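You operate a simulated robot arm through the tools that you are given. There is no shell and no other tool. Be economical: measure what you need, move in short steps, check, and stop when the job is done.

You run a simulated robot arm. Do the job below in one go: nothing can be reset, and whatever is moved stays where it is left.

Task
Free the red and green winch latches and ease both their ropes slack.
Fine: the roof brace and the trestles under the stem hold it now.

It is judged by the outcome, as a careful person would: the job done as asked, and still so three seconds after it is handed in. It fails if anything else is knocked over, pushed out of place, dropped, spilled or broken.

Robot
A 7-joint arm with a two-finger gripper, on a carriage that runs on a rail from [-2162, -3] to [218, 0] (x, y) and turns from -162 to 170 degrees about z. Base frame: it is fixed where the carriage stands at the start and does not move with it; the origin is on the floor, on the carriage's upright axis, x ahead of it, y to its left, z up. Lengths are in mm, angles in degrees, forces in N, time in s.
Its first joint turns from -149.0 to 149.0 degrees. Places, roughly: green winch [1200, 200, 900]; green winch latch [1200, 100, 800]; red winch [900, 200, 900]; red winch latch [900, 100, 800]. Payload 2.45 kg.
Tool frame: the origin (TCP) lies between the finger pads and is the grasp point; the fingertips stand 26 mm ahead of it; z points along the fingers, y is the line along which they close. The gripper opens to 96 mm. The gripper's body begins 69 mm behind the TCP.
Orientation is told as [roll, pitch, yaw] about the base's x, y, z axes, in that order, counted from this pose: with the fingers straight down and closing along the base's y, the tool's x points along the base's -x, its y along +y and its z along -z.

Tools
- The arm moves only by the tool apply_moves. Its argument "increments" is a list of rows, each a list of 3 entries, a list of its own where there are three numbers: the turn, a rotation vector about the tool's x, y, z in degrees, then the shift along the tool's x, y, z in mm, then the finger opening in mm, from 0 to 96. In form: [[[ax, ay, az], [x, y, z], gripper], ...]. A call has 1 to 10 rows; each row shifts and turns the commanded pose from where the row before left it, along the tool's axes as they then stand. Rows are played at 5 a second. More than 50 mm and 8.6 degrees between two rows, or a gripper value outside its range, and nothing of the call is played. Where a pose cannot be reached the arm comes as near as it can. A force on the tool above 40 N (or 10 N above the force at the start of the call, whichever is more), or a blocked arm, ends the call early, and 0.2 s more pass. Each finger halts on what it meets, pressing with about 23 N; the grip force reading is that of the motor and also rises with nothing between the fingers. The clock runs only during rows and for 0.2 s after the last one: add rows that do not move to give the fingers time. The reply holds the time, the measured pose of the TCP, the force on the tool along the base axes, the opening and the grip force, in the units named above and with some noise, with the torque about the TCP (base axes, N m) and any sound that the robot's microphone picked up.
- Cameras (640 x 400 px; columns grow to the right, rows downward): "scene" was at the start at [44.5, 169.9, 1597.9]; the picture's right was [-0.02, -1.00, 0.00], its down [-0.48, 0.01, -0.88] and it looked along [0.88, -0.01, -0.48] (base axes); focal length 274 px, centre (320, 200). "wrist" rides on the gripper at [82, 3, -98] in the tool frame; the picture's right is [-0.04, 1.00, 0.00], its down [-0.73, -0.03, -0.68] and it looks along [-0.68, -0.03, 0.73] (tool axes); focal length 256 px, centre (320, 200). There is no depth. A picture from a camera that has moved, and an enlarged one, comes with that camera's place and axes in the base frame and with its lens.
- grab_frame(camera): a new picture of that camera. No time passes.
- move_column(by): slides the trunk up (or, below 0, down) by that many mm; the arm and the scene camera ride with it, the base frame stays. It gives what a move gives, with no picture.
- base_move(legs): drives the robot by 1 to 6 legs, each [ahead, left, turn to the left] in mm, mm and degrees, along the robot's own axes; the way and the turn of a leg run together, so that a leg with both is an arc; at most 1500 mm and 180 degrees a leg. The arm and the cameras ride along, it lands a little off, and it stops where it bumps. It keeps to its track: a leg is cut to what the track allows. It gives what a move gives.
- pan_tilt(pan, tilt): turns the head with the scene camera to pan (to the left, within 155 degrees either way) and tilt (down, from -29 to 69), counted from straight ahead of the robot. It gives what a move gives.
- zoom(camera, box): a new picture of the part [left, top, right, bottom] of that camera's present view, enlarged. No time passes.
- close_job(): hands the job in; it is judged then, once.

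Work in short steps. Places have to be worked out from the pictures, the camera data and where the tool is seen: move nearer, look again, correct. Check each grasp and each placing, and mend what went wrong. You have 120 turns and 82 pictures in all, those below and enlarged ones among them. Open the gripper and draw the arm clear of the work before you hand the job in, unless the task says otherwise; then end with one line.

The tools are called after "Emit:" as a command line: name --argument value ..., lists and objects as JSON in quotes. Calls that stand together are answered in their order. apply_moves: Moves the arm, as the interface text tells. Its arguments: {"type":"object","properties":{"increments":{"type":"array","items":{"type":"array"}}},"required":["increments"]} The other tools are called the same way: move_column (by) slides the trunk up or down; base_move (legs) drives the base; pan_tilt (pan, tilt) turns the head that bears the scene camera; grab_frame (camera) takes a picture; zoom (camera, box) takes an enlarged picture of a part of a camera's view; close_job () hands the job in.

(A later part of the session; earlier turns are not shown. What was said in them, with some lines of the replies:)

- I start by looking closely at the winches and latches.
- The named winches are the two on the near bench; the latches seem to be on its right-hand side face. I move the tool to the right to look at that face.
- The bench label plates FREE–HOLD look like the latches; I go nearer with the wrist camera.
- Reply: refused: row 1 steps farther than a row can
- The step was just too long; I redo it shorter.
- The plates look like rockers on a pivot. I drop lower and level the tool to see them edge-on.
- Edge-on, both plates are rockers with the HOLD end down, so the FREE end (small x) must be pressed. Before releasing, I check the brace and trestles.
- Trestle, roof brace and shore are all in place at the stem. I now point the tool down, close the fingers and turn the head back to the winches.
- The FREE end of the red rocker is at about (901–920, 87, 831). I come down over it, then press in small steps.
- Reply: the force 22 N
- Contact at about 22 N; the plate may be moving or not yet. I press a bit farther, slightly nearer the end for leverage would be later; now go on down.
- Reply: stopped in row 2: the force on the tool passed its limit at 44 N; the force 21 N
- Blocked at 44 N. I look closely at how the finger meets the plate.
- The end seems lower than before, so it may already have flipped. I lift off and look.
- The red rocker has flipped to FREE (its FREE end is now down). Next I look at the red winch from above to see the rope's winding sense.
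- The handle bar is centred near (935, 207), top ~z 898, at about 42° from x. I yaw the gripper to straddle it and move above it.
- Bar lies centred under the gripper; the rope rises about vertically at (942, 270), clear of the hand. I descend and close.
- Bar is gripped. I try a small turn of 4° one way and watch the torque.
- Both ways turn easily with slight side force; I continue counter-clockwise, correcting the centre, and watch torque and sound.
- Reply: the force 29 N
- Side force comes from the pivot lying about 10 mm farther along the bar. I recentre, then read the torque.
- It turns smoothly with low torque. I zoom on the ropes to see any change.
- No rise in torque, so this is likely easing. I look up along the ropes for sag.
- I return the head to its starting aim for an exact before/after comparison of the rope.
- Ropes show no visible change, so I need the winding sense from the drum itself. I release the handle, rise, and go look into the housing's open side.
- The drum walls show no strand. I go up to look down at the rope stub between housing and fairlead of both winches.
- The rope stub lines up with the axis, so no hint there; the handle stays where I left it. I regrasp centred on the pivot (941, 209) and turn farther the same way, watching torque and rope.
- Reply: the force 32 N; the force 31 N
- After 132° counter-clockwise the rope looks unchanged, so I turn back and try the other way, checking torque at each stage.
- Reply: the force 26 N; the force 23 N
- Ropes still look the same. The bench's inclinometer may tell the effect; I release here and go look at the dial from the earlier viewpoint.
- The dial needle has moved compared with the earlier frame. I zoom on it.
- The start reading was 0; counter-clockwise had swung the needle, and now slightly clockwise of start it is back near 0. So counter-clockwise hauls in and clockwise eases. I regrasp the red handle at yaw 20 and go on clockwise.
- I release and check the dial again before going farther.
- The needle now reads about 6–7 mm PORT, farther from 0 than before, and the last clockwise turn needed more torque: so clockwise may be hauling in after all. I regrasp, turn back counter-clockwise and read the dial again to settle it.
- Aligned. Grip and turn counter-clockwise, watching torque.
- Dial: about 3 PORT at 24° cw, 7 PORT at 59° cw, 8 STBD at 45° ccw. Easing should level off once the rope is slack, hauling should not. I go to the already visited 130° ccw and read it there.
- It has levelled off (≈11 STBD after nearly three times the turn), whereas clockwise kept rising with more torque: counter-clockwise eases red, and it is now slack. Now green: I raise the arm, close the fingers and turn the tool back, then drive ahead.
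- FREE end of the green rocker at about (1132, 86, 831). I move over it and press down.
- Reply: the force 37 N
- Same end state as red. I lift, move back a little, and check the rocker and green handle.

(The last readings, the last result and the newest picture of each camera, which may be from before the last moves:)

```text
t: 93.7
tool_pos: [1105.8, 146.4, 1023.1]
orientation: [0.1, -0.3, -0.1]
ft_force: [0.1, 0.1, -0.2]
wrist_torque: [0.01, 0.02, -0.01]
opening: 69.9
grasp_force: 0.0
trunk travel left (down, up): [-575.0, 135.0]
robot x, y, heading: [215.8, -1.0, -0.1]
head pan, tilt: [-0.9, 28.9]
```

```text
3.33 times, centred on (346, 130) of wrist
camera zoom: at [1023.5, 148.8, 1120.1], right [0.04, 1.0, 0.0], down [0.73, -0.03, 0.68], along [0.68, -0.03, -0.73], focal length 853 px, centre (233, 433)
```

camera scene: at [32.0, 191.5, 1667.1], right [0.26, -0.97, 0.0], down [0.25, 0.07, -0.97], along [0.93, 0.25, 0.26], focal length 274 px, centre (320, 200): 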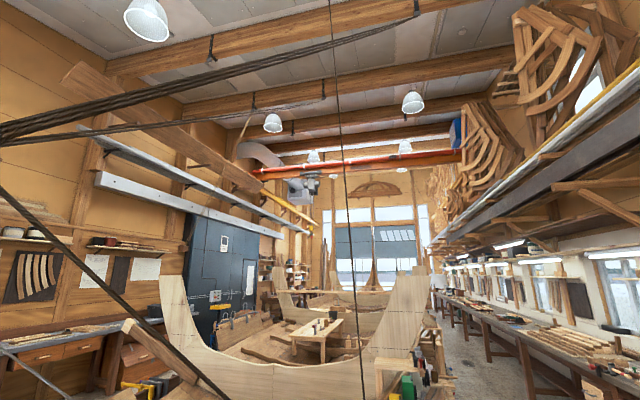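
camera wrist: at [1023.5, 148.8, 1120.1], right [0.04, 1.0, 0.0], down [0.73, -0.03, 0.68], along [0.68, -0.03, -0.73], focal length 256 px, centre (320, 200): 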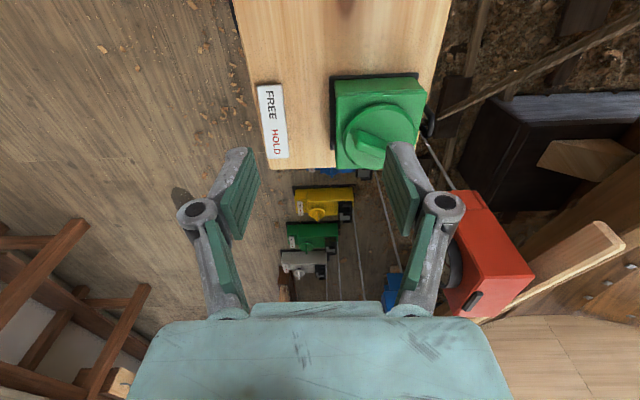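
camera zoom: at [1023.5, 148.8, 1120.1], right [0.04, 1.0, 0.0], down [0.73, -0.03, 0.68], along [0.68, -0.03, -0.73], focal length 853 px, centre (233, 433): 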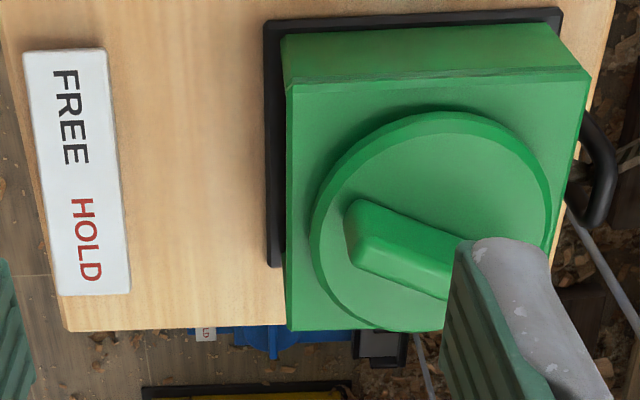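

Rocker looks flipped. The green bar lies about 63° from x, pivot near (1169, 209). I go above it with that yaw.

Emit:
apply_moves --increments '[[[0, 0, 0], [-32, 32, 0], 60], [[0, 0, 0], [-31, 31, 0], 60], [[0, 0, -7.9], [0, 0, 0], 60], [[0, 0, -7.9], [0, 0, 0], 60], [[0, 0, -7.9], [0, 0, 0], 60], [[0, 0, -7.9], [0, 0, 0], 60], [[0, 0, -7.9], [0, 0, 0], 60], [[0, 0, -7.9], [0, 0, 0], 60], [[0, 0, -7.9], [0, 0, 20], 60], [[0, 0, -7.9], [0, 0, 35], 60]]'

Emit:
grab_frame --camera "wrist"

```text
t: 95.9
tool_pos: [1168.6, 211.3, 968.0]
orientation: [-0.4, -0.3, 63.2]
ft_force: [0.3, -0.7, -0.5]
wrist_torque: [0.03, -0.03, 0.0]
opening: 60.0
grasp_force: 0.1
trunk travel left (down, up): [-575.0, 135.0]
robot x, y, heading: [214.9, -0.0, -0.2]
head pan, tilt: [-0.9, 28.9]
```

```text
15 pictures are left
camera wrist: at [1128.6, 137.8, 1065.5], right [-0.87, 0.49, 0.0], down [0.35, 0.64, 0.68], along [0.33, 0.6, -0.73], focal length 256 px, centre (320, 200)
```

wrist: 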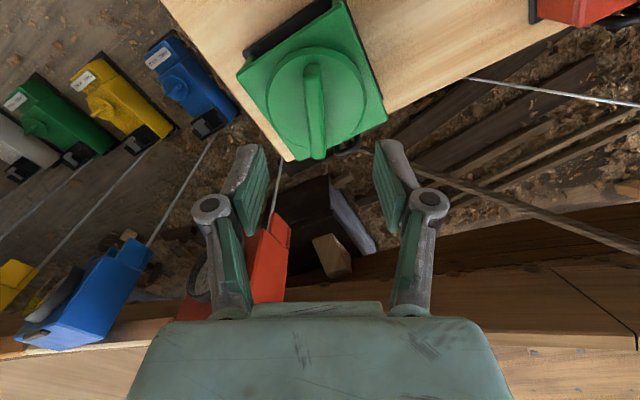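

Aligned within 3 mm. I grip and turn 40° counter-clockwise, then read the dial: easing green should bring the needle back towards 0, hauling would push it farther STBD.

Emit:
apply_moves --increments '[[[0, 0, 0], [0, -3, 40], 60], [[0, 0, 0], [0, 0, 21], 46], [[0, 0, 0], [0, 0, 0], 5], [[0, 0, 0], [0, 0, 0], 5], [[0, 0, 0], [0, 0, 0], 5], [[0, 0, -5], [0, 0, 0], 5], [[0, 0, -5], [0, 0, 0], 5], [[0, 0, 0], [0, 0, 0], 5]]'

Emit:
apply_moves --increments '[[[0, 0, -6], [0, 0, 0], 5], [[0, 0, -6], [0, 0, 0], 5], [[0, 0, -6], [0, 0, 0], 5], [[0, 0, -6], [0, 0, 0], 5], [[0, 0, -6], [0, 0, 0], 5], [[0, 0, 0], [0, 0, 0], 5]]'

```text
t: 97.7
tool_pos: [1173.1, 209.8, 908.4]
orientation: [-0.2, -0.3, 73.2]
ft_force: [-10.8, 4.7, -2.4]
wrist_torque: [1.19, -0.06, -0.04]
opening: 11.8
grasp_force: 38.9
trunk travel left (down, up): [-575.0, 135.0]
robot x, y, heading: [213.6, 0.4, -0.2]
head pan, tilt: [-0.9, 28.9]
```

```text
t: 99.1
tool_pos: [1172.1, 210.0, 907.7]
orientation: [-0.3, -0.1, 103.3]
ft_force: [-20.8, 8.0, -7.1]
wrist_torque: [0.89, 0.6, 0.01]
opening: 11.9
grasp_force: 38.5
trunk travel left (down, up): [-575.0, 135.0]
robot x, y, heading: [215.5, 0.9, 0.2]
head pan, tilt: [-0.9, 28.9]
```

Emit:
apply_moves --increments '[[[0, 0, 0], [0, 0, 0], 46], [[0, 0, 0], [0, 0, 0], 46], [[0, 0, 0], [0, 0, -45], 46], [[0, 0, 0], [0, 0, -45], 46], [[0, 0, 0], [0, 0, -30], 46], [[0, 0, 0], [45, 15, 0], 46], [[0, 0, 0], [45, 15, 0], 46], [[0, 0, 0], [45, 15, 0], 46], [[0, 0, 0], [35, 35, 0], 46], [[0, 0, 0], [12, 45, 0], 46]]'

Emit:
apply_moves --increments '[[[0, 0, 5.5], [0, 45, 0], 46], [[0, 0, 5.5], [0, 18, 30], 46], [[0, 0, 0], [0, 0, 48], 46], [[0, 0, 0], [0, 0, 48], 46]]'

Emit:
grab_frame --camera "wrist"

```text
t: 101.3
tool_pos: [1092.0, 0.9, 1028.8]
orientation: [-0.5, -0.1, 103.0]
ft_force: [0.8, 0.1, 0.3]
wrist_torque: [-0.01, 0.06, 0.01]
opening: 46.0
grasp_force: 0.1
trunk travel left (down, up): [-575.0, 135.0]
robot x, y, heading: [217.4, 3.3, -0.4]
head pan, tilt: [-0.9, 28.9]
```

```text
t: 102.3
tool_pos: [1034.7, -9.7, 899.2]
orientation: [-0.4, -0.1, 92.2]
ft_force: [0.1, -0.2, -0.1]
wrist_torque: [-0.02, 0.01, 0.01]
opening: 45.9
grasp_force: 0.1
trunk travel left (down, up): [-575.0, 135.0]
robot x, y, heading: [218.2, -1.4, -0.0]
head pan, tilt: [-0.9, 28.9]
```

```text
14 pictures are left
camera wrist: at [1032.8, -93.5, 997.0], right [-1.0, 0.0, -0.01], down [0.0, 0.73, 0.68], along [0.01, 0.68, -0.73], focal length 256 px, centre (320, 200)
```

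wrist: 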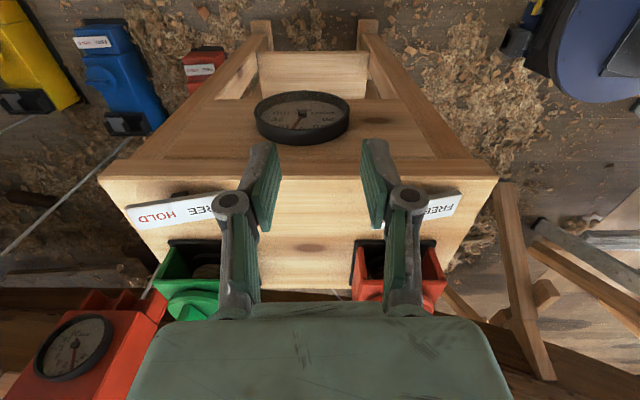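

Green rocker is in FREE too. I zoom on the dial.

Emit:
zoom --camera "wrist" --box '[242, 80, 362, 155]'

```text
5.33 times, centred on (302, 118) of wrist
camera zoom: at [1032.8, -93.5, 997.0], right [-1.0, 0.0, -0.01], down [0.0, 0.73, 0.68], along [0.01, 0.68, -0.73], focal length 1365 px, centre (416, 640)
```

zoom: 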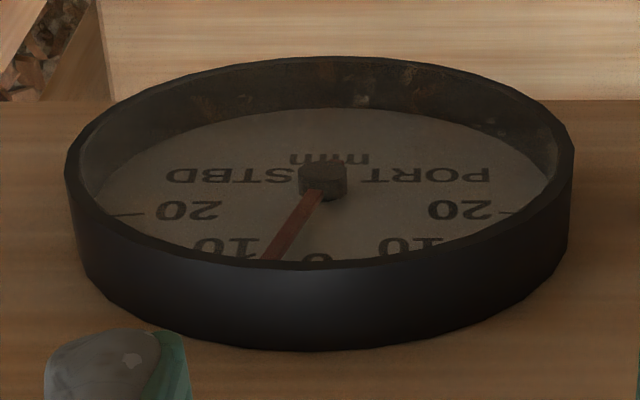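

The needle came back from 11 to about 5 STBD: counter-clockwise eases green. I go back, regrasp, and ease it further.

Emit:
apply_moves --increments '[[[0, 0, 0], [0, 0, -46], 46], [[0, 0, 0], [0, 0, -46], 46], [[0, 0, -5.5], [0, 0, -38], 46], [[0, 0, -5.5], [0, -45, 0], 46], [[0, 0, 0], [-12, -45, 0], 46], [[0, 0, 0], [-30, -38, 0], 46], [[0, 0, 0], [-45, -15, 0], 46], [[0, 0, 0], [-45, -15, 0], 46], [[0, 0, 0], [-45, -15, 0], 46]]'

```text
t: 104.3
tool_pos: [1160.2, 199.4, 1029.2]
orientation: [-0.4, -0.1, 103.0]
ft_force: [-1.0, -0.2, -0.8]
wrist_torque: [0.02, 0.03, -0.04]
opening: 45.9
grasp_force: 0.2
trunk travel left (down, up): [-575.0, 135.0]
robot x, y, heading: [218.3, -0.5, -0.2]
head pan, tilt: [-0.9, 28.9]
```

Emit:
apply_moves --increments '[[[0, 0, 0], [-8, -13, 0], 46], [[0, 0, 0], [0, 0, 45], 46], [[0, 0, 0], [0, 0, 45], 46], [[0, 0, 0], [0, 0, 31], 46], [[0, 0, 0], [0, 0, 0], 5], [[0, 0, 0], [0, 0, 0], 5], [[0, 0, 0], [0, 0, 0], 5]]'

Emit:
apply_moves --increments '[[[0, 0, -7.5], [0, 0, 0], 5], [[0, 0, -7.5], [0, 0, 0], 5], [[0, 0, -7.5], [0, 0, 0], 5], [[0, 0, -7.5], [0, 0, 0], 5], [[0, 0, -7.5], [0, 0, 0], 5], [[0, 0, -7.5], [0, 0, 0], 5], [[0, 0, -7.5], [0, 0, 0], 5], [[0, 0, -7.5], [0, 0, 0], 5], [[0, 0, -7.5], [0, 0, 0], 5], [[0, 0, -5], [0, 0, 0], 5]]'

Emit:
grab_frame --camera "wrist"

```text
t: 105.9
tool_pos: [1173.0, 208.5, 908.6]
orientation: [-0.5, 0.0, 103.1]
ft_force: [7.5, 2.0, 3.0]
wrist_torque: [0.04, -0.23, 0.1]
opening: 12.1
grasp_force: 38.9
trunk travel left (down, up): [-575.0, 135.0]
robot x, y, heading: [215.6, 3.3, -0.1]
head pan, tilt: [-0.9, 28.9]
```

```text
t: 108.1
tool_pos: [1173.9, 209.8, 909.2]
orientation: [-0.1, 0.2, 175.9]
ft_force: [9.3, 4.5, -10.1]
wrist_torque: [0.17, 0.24, -0.12]
opening: 11.8
grasp_force: 38.8
trunk travel left (down, up): [-575.0, 135.0]
robot x, y, heading: [212.3, -0.2, -0.4]
head pan, tilt: [-0.9, 28.9]
```

```text
12 pictures are left
camera wrist: at [1254.1, 199.1, 1007.3], right [-0.11, -0.99, 0.0], down [-0.73, 0.08, 0.68], along [-0.67, 0.08, -0.74], focal length 256 px, centre (320, 200)
```

wrist: 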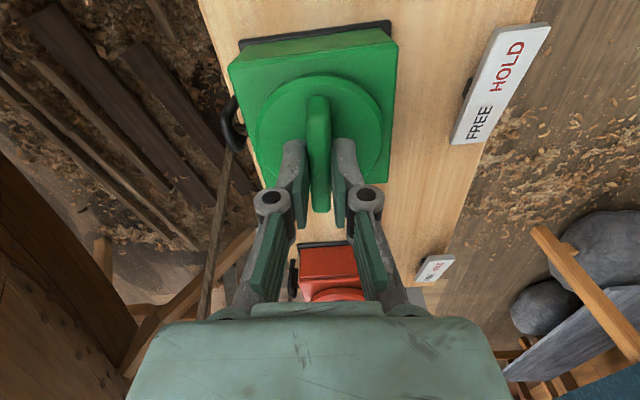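

Emit:
apply_moves --increments '[[[0, 0, 0], [0, 0, 0], 46], [[0, 0, 0], [0, 0, 0], 46], [[0, 0, 0], [0, 0, -45], 46], [[0, 0, 0], [0, 0, -45], 46], [[0, 0, 0], [0, 0, -30], 46], [[0, 0, 0], [0, 45, 0], 46], [[0, 0, 0], [0, 45, 0], 46], [[0, 0, 0], [-20, 45, 0], 46], [[0, 0, 0], [-20, 45, 0], 46], [[0, 0, 0], [-30, 39, 0], 46]]'

Emit:
apply_moves --increments '[[[0, 0, 0], [-48, 0, 0], 46], [[0, 0, 8.4], [0, 0, 0], 46], [[0, 0, 8.4], [0, 0, 0], 46], [[0, 0, 8.4], [0, 0, 0], 46], [[0, 0, 8.4], [0, 0, 0], 46], [[0, 0, 8.4], [0, 0, 0], 46], [[0, 0, 8.4], [0, 0, 0], 46], [[0, 0, 8.4], [0, 0, 0], 46], [[0, 0, 8.4], [0, 0, 0], 46], [[0, 0, 8.4], [0, 0, 0], 46]]'

Emit:
apply_moves --increments '[[[0, 0, 8.4], [0, 0, 40], 46], [[0, 0, 0], [0, 0, 48], 46], [[0, 0, 0], [0, 0, 40], 46], [[0, 0, 0], [0, 0, 0], 46]]'

Emit:
grab_frame --camera "wrist"

```text
t: 110.3
tool_pos: [1082.0, 20.6, 1030.0]
orientation: [-0.1, 0.3, 173.8]
ft_force: [0.8, -0.8, -0.2]
wrist_torque: [-0.01, 0.01, -0.01]
opening: 46.1
grasp_force: 0.0
out of reach, approached as far as the arm can: row 9, 10
trunk travel left (down, up): [-575.0, 135.0]
robot x, y, heading: [217.0, 0.4, -0.3]
head pan, tilt: [-0.9, 28.9]
```

```text
t: 112.5
tool_pos: [1036.0, 33.8, 1029.8]
orientation: [-0.4, -0.2, 99.8]
ft_force: [0.2, 0.5, -0.5]
wrist_torque: [0.0, 0.0, -0.01]
opening: 45.8
grasp_force: 0.1
out of reach, approached as far as the arm can: row 1
trunk travel left (down, up): [-575.0, 135.0]
robot x, y, heading: [212.9, -2.4, -0.1]
head pan, tilt: [-0.9, 28.9]
```

```text
t: 113.5
tool_pos: [1037.2, 33.7, 901.3]
orientation: [-0.4, -0.1, 91.5]
ft_force: [0.1, -0.7, 0.1]
wrist_torque: [-0.03, 0.04, -0.01]
opening: 46.1
grasp_force: 0.1
trunk travel left (down, up): [-575.0, 135.0]
robot x, y, heading: [213.6, 0.1, -0.1]
head pan, tilt: [-0.9, 28.9]
```

```text
11 pictures are left
camera wrist: at [1035.2, -49.8, 998.5], right [-1.0, 0.01, -0.01], down [0.0, 0.73, 0.68], along [0.01, 0.68, -0.73], focal length 256 px, centre (320, 200)
```

wrist: 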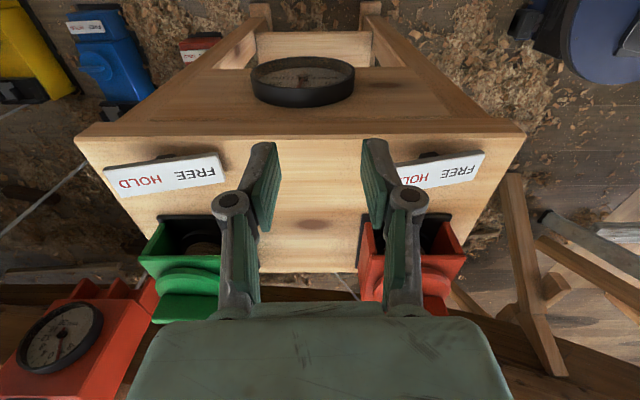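

Both rockers are in FREE. I back off a little for a better view of the dial.

Emit:
apply_moves --increments '[[[0, 0, 0], [46, 0, 0], 46], [[0, 0, 0], [10, 0, 0], 46]]'

Emit:
zoom --camera "wrist" --box '[242, 80, 362, 155]'

```text
t: 114.1
tool_pos: [1038.2, -24.7, 901.2]
orientation: [-0.2, -0.1, 91.6]
ft_force: [-0.5, -0.9, 0.2]
wrist_torque: [0.03, 0.01, 0.02]
opening: 45.9
grasp_force: 0.0
trunk travel left (down, up): [-575.0, 135.0]
robot x, y, heading: [216.1, 0.5, -0.1]
head pan, tilt: [-0.9, 28.9]
```

```text
5.33 times, centred on (302, 118) of wrist
camera zoom: at [1036.2, -107.9, 998.9], right [-1.0, 0.01, -0.01], down [0.01, 0.73, 0.68], along [0.01, 0.68, -0.73], focal length 1365 px, centre (416, 640)
```

zoom: 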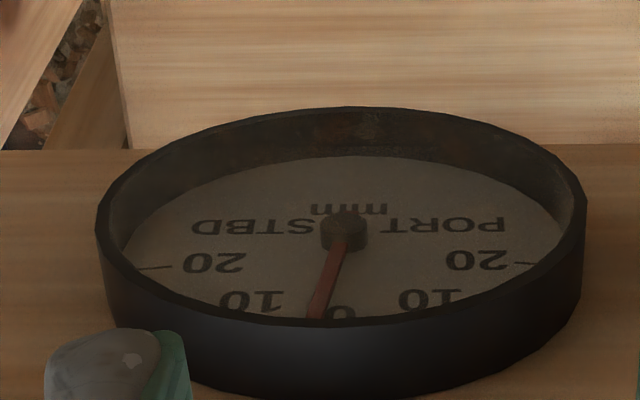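

About 2.5 STBD now, nearly centred: consistent with both ropes nearly or fully slack. To be sure I ease green another ~85°, regrasping at yaw −4, and see whether the dial still moves.

Emit:
apply_moves --increments '[[[0, 0, 0], [0, 0, -46], 46], [[0, 0, 0], [0, 0, -46], 46], [[0, 0, 0], [0, 0, -38], 46], [[0, 0, 8], [0, 0, 0], 46], [[0, 0, 8], [0, 0, 0], 46], [[0, 0, 8], [0, 0, 0], 46], [[0, 0, 8], [0, 0, 0], 46], [[0, 0, 8], [0, 0, 0], 46], [[0, 0, 8], [0, 0, 0], 46], [[0, 0, 8], [0, 0, 0], 46]]'

Emit:
apply_moves --increments '[[[0, 0, 8], [0, 0, 0], 46], [[0, 0, 8], [0, 0, 0], 46], [[0, 0, 8], [0, 0, 0], 46], [[0, 0, 8], [0, 0, 0], 46], [[0, 0, 7.6], [0, 0, 0], 46], [[0, 0, 0], [-25, 42, 0], 46], [[0, 0, 0], [-25, 42, 0], 46], [[0, 0, 0], [-25, 42, 0], 46], [[0, 0, 0], [-25, 42, 0], 46], [[0, 0, 0], [-25, 42, 0], 46]]'

```text
t: 116.3
tool_pos: [1038.0, -21.4, 1032.3]
orientation: [0.0, -0.3, 35.4]
ft_force: [-0.8, 0.7, 0.1]
wrist_torque: [-0.03, -0.01, 0.03]
opening: 46.0
grasp_force: 0.1
trunk travel left (down, up): [-575.0, 135.0]
robot x, y, heading: [216.1, 1.6, -0.2]
head pan, tilt: [-0.9, 28.9]
```

```text
t: 118.5
tool_pos: [1176.6, 180.9, 1033.3]
orientation: [0.1, -0.3, -4.0]
ft_force: [-0.9, -0.3, -1.2]
wrist_torque: [-0.02, 0.01, -0.01]
opening: 46.0
grasp_force: 0.1
trunk travel left (down, up): [-575.0, 135.0]
robot x, y, heading: [214.4, 0.3, -0.4]
head pan, tilt: [-0.9, 28.9]
```

Emit:
apply_moves --increments '[[[0, 0, 0], [5, 28, 0], 46], [[0, 0, 0], [0, 0, 45], 46], [[0, 0, 0], [0, 0, 35], 46]]'

Emit:
grab_frame --camera "wrist"

```text
t: 119.3
tool_pos: [1173.5, 206.2, 951.9]
orientation: [0.2, -0.2, -4.0]
ft_force: [-0.3, -0.1, -0.1]
wrist_torque: [0.0, 0.01, 0.02]
opening: 46.1
grasp_force: 0.0
trunk travel left (down, up): [-575.0, 135.0]
robot x, y, heading: [215.6, 3.7, -0.2]
head pan, tilt: [-0.9, 28.9]
```

```text
9 pictures are left
camera wrist: at [1092.3, 213.1, 1049.0], right [0.11, 0.99, 0.0], down [0.73, -0.08, 0.68], along [0.68, -0.07, -0.73], focal length 256 px, centre (320, 200)
```

wrist: 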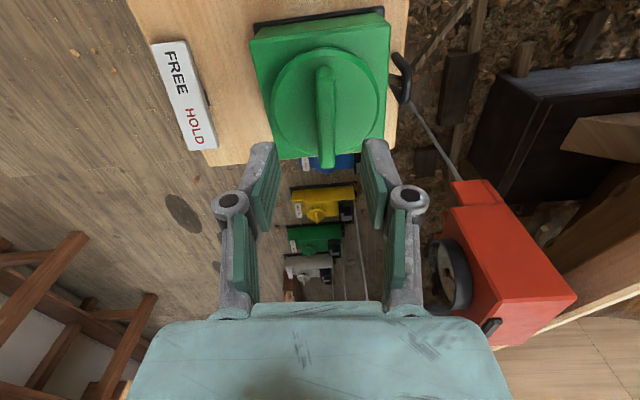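

Emit:
apply_moves --increments '[[[0, 0, 0], [0, 2.5, 40], 46], [[0, 0, 0], [0, 0, 4], 46], [[0, 0, 0], [0, 0, 0], 5], [[0, 0, 0], [0, 0, 0], 5], [[0, 0, 0], [0, 0, 0], 5], [[0, 0, -8], [0, 0, 0], 5], [[0, 0, -8], [0, 0, 0], 5], [[0, 0, -8], [0, 0, 0], 5], [[0, 0, -8], [0, 0, 0], 5], [[0, 0, -8], [0, 0, 0], 5]]'

Emit:
apply_moves --increments '[[[0, 0, -8], [0, 0, 0], 5], [[0, 0, -8], [0, 0, 0], 5], [[0, 0, -8], [0, 0, 0], 5], [[0, 0, -8], [0, 0, 0], 5], [[0, 0, -8], [0, 0, 0], 5], [[0, 0, -8], [0, 0, 0], 5], [[0, 0, -8], [0, 0, 0], 5], [[0, 0, 0], [0, 0, 0], 5]]'

Emit:
apply_moves --increments '[[[0, 0, 0], [0, 0, 0], 46], [[0, 0, 0], [0, 0, 0], 46], [[0, 0, 0], [0, 0, -45], 46], [[0, 0, 0], [0, 0, -45], 46], [[0, 0, 0], [0, 0, -30], 46], [[0, 0, 0], [45, 15, 0], 46], [[0, 0, 0], [45, 15, 0], 46], [[0, 0, 0], [45, 15, 0], 46], [[0, 0, 0], [35, 30, 0], 46], [[0, 0, 0], [35, 30, 0], 46]]'

```text
t: 121.5
tool_pos: [1175.3, 209.9, 908.8]
orientation: [-0.1, -0.3, 35.7]
ft_force: [3.9, 10.7, -3.6]
wrist_torque: [0.21, -0.07, -2.97]
opening: 31.5
grasp_force: 44.6
trunk travel left (down, up): [-575.0, 135.0]
robot x, y, heading: [216.1, -2.3, -0.3]
head pan, tilt: [-0.9, 28.9]
```

```text
t: 122.6
tool_pos: [1186.9, 221.9, 907.6]
orientation: [-1.0, -1.2, 73.1]
ft_force: [36.3, 12.9, 1.0]
wrist_torque: [0.47, -1.16, -0.82]
opening: 44.4
grasp_force: 45.3
trunk travel left (down, up): [-575.0, 135.0]
robot x, y, heading: [216.7, -1.5, 0.2]
head pan, tilt: [-0.9, 28.9]
stopped in row 5: the force on the tool passed its limit at 45 N (the readings are from after the stop); the commanded pose is now the measured one
```

```text
t: 124.8
tool_pos: [1014.5, 51.2, 1026.5]
orientation: [-0.5, -0.7, 73.2]
ft_force: [0.6, 0.4, 0.2]
wrist_torque: [-0.02, 0.01, -0.01]
opening: 45.8
grasp_force: 0.0
trunk travel left (down, up): [-575.0, 135.0]
robot x, y, heading: [215.8, -1.1, -0.1]
head pan, tilt: [-0.9, 28.9]
```

A hard stop: the green handle had already been at the end of its easing travel (about 176°), so green is fully eased. I check the handle and dial.

Emit:
apply_moves --increments '[[[0, 0, -6], [0, 0, 0], 46], [[0, 0, -6], [0, 0, 0], 46], [[0, 0, -6], [0, 0, 0], 46], [[0, 0, 0], [45, -10, 0], 46], [[0, 0, 0], [27, -12, 0], 46], [[0, 0, 0], [0, 0, 46], 46], [[0, 0, 0], [0, 0, 46], 46], [[0, 0, 0], [0, 0, 34], 46]]'

Emit:
zoom --camera "wrist" --box '[242, 80, 362, 155]'

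```text
t: 126.6
tool_pos: [1043.0, -23.3, 898.4]
orientation: [-0.7, -0.6, 91.2]
ft_force: [0.8, -0.4, 0.6]
wrist_torque: [0.03, -0.02, 0.03]
opening: 45.8
grasp_force: 0.0
trunk travel left (down, up): [-575.0, 135.0]
robot x, y, heading: [217.7, -0.0, -0.0]
head pan, tilt: [-0.9, 28.9]
```

```text
5.33 times, centred on (302, 118) of wrist
camera zoom: at [1039.0, -105.9, 994.5], right [-1.0, 0.02, -0.01], down [0.01, 0.73, 0.69], along [0.02, 0.69, -0.73], focal length 1365 px, centre (416, 640)
```

zoom: 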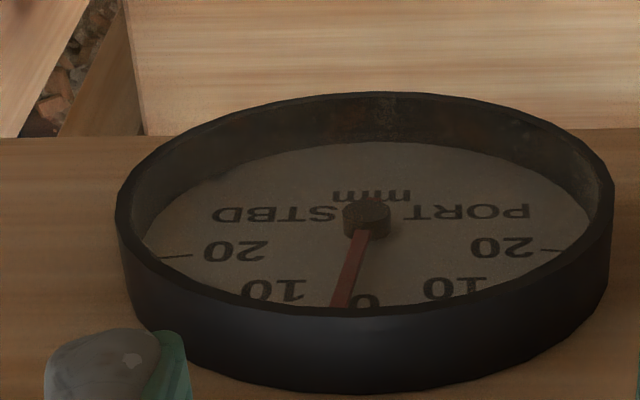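

The dial is unchanged at about 2 STBD, so both ropes are slack. I rise clear, bring the base back and check the bench from above.

Emit:
apply_moves --increments '[[[0, 0, 0], [0, 0, -46], 96], [[0, 0, 0], [0, 0, -46], 96], [[0, 0, 0], [0, 0, -46], 96], [[0, 0, 8], [0, 0, -30], 96], [[0, 0, 8], [0, 0, 0], 96], [[0, 0, 8], [0, 0, 0], 96], [[0, 0, 8], [0, 0, 0], 96], [[0, 0, 8], [0, 0, 0], 96], [[0, 0, 8], [0, 0, 0], 96], [[0, 0, 8], [0, 0, 0], 96]]'

Emit:
base_move --legs '[[-215, 0, 0]]'

Emit:
apply_moves --increments '[[[0, 0, 8], [0, 0, -30], 96], [[0, 0, 8], [0, -40, -20], 96], [[0, 0, 8], [0, -40, 0], 96], [[0, 0, 8], [0, -40, 0], 96]]'

Emit:
zoom --camera "scene" --box '[240, 190, 400, 290]'

Emit:
grab_frame --camera "scene"

```text
t: 128.8
tool_pos: [1039.0, -22.6, 1066.4]
orientation: [0.1, -0.9, 35.0]
ft_force: [0.3, -1.4, -0.8]
wrist_torque: [0.03, -0.01, -0.02]
opening: 96.1
grasp_force: 0.0
trunk travel left (down, up): [-575.0, 135.0]
robot x, y, heading: [216.0, 1.2, -0.2]
head pan, tilt: [-0.9, 28.9]
```

```text
t: 130.5
tool_pos: [827.4, -16.8, 1067.1]
orientation: [0.2, -0.9, 35.6]
ft_force: [-0.1, -0.7, 0.7]
wrist_torque: [-0.01, 0.0, 0.0]
opening: 95.8
grasp_force: 0.0
trunk travel left (down, up): [-575.0, 135.0]
robot x, y, heading: [6.5, -0.4, 0.4]
head pan, tilt: [-0.9, 28.9]
```

```text
t: 131.5
tool_pos: [866.3, -133.9, 1114.6]
orientation: [0.6, -0.8, 3.4]
ft_force: [0.7, 0.3, -0.3]
wrist_torque: [-0.04, 0.01, 0.0]
opening: 96.2
grasp_force: 0.1
trunk travel left (down, up): [-575.0, 135.0]
robot x, y, heading: [1.9, 0.9, 0.4]
head pan, tilt: [-0.9, 28.9]
```

```text
4.00 times, centred on (320, 240) of scene
camera zoom: at [47.2, 170.4, 1598.0], right [-0.01, -1.0, 0.0], down [-0.48, 0.0, -0.88], along [0.88, -0.01, -0.48], focal length 1096 px, centre (320, 40)
```

zoom: 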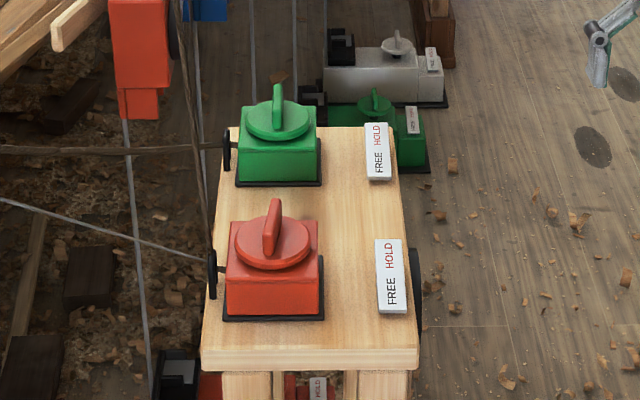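

```text
6 pictures are left
camera scene: at [47.2, 170.4, 1598.0], right [-0.01, -1.0, 0.0], down [-0.48, 0.0, -0.88], along [0.88, -0.01, -0.48], focal length 274 px, centre (320, 200)
```

scene: 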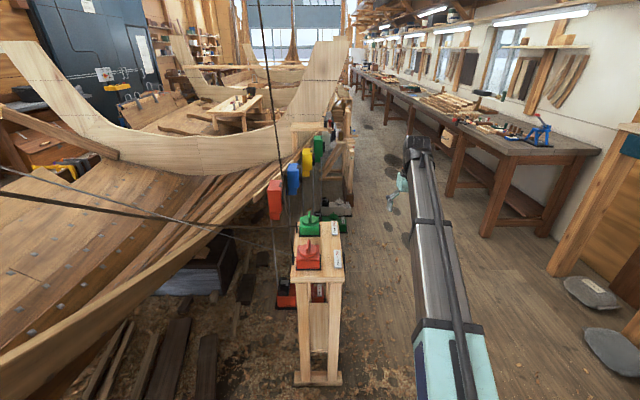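

Green's rope now hangs visibly slack. Red's runs up to the roof first, so I check its far part from the same head aim as earlier.

Emit:
pan_tilt --pan 95 --tilt 0

Emit:
grab_frame --camera "scene"

```text
t: 133.2
tool_pos: [867.8, -132.6, 1114.2]
orientation: [0.5, -0.8, 3.5]
ft_force: [-0.1, 0.1, 0.0]
wrist_torque: [-0.02, 0.0, -0.02]
opening: 96.0
grasp_force: 0.0
trunk travel left (down, up): [-575.0, 135.0]
robot x, y, heading: [1.4, 0.3, 0.6]
head pan, tilt: [95.0, 0.0]
```

```text
5 pictures are left
camera scene: at [-52.1, 260.7, 1644.6], right [1.0, 0.09, 0.0], down [0.0, 0.0, -1.0], along [-0.09, 1.0, 0.0], focal length 274 px, centre (320, 200)
```

scene: 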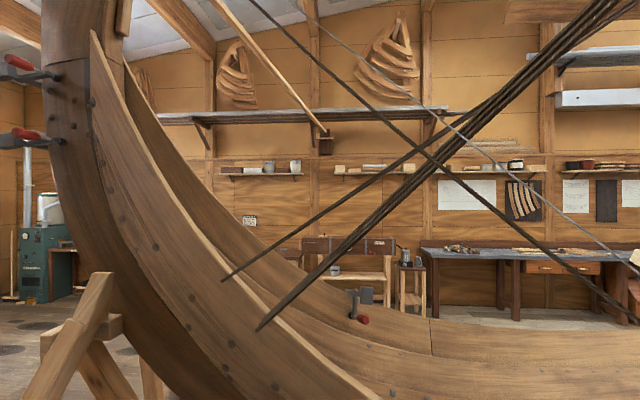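

Green's rope has clearly dropped here too. For red's steep rope I look sideways with the wrist camera, as I did at the start.

Emit:
apply_moves --increments '[[[-8.5, 0, 0], [0, -5, 0], 96], [[-8.5, 0, 0], [0, 0, 0], 96], [[-8.5, 0, 0], [0, 0, 0], 96], [[-8.5, 0, 0], [0, 0, 0], 96], [[-8.5, 0, 0], [0, 0, 0], 96], [[-8.5, 0, 0], [0, 0, 0], 96], [[-8.5, 0, 0], [0, 0, 0], 96], [[-8.5, 0, 0], [0, 0, 0], 96], [[-8.5, 0, 0], [0, 0, 0], 96], [[-8.4, 0, 0], [0, 0, 0], 96]]'

Emit:
grab_frame --camera "wrist"

```text
t: 135.4
tool_pos: [873.9, -121.5, 1110.8]
orientation: [85.7, -0.8, 3.0]
ft_force: [0.4, -0.5, -0.5]
wrist_torque: [0.0, 0.0, 0.04]
opening: 95.8
grasp_force: 0.1
out of reach, approached as far as the arm can: row 7, 8, 9
trunk travel left (down, up): [-575.0, 135.0]
robot x, y, heading: [3.1, -0.6, 0.4]
head pan, tilt: [95.0, 0.0]
```

```text
4 pictures are left
camera wrist: at [797.2, -224.3, 1119.6], right [0.02, 0.08, 1.0], down [0.77, -0.64, 0.03], along [0.64, 0.76, -0.07], focal length 256 px, centre (320, 200)
```

wrist: 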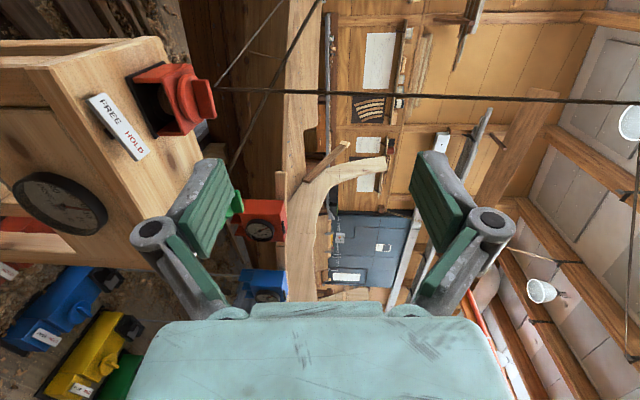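

Both rockers are on FREE. Both handles are at or near the end of their easing travel, and the arm is clear with the gripper open. I hand the job in.

Emit:
close_job

```text
The job is handed in.
```

Both winch latches, red and green, are on FREE. Both ropes are eased: green's hangs visibly slack, while red's runs near-vertical and looks straight, so I judged its slack from the stem dial levelling off. While finding red's easing direction I hauled that rope in by up to about 60° before backing it off, and the dial now rests at about 2 mm STBD, from 0 at the start.
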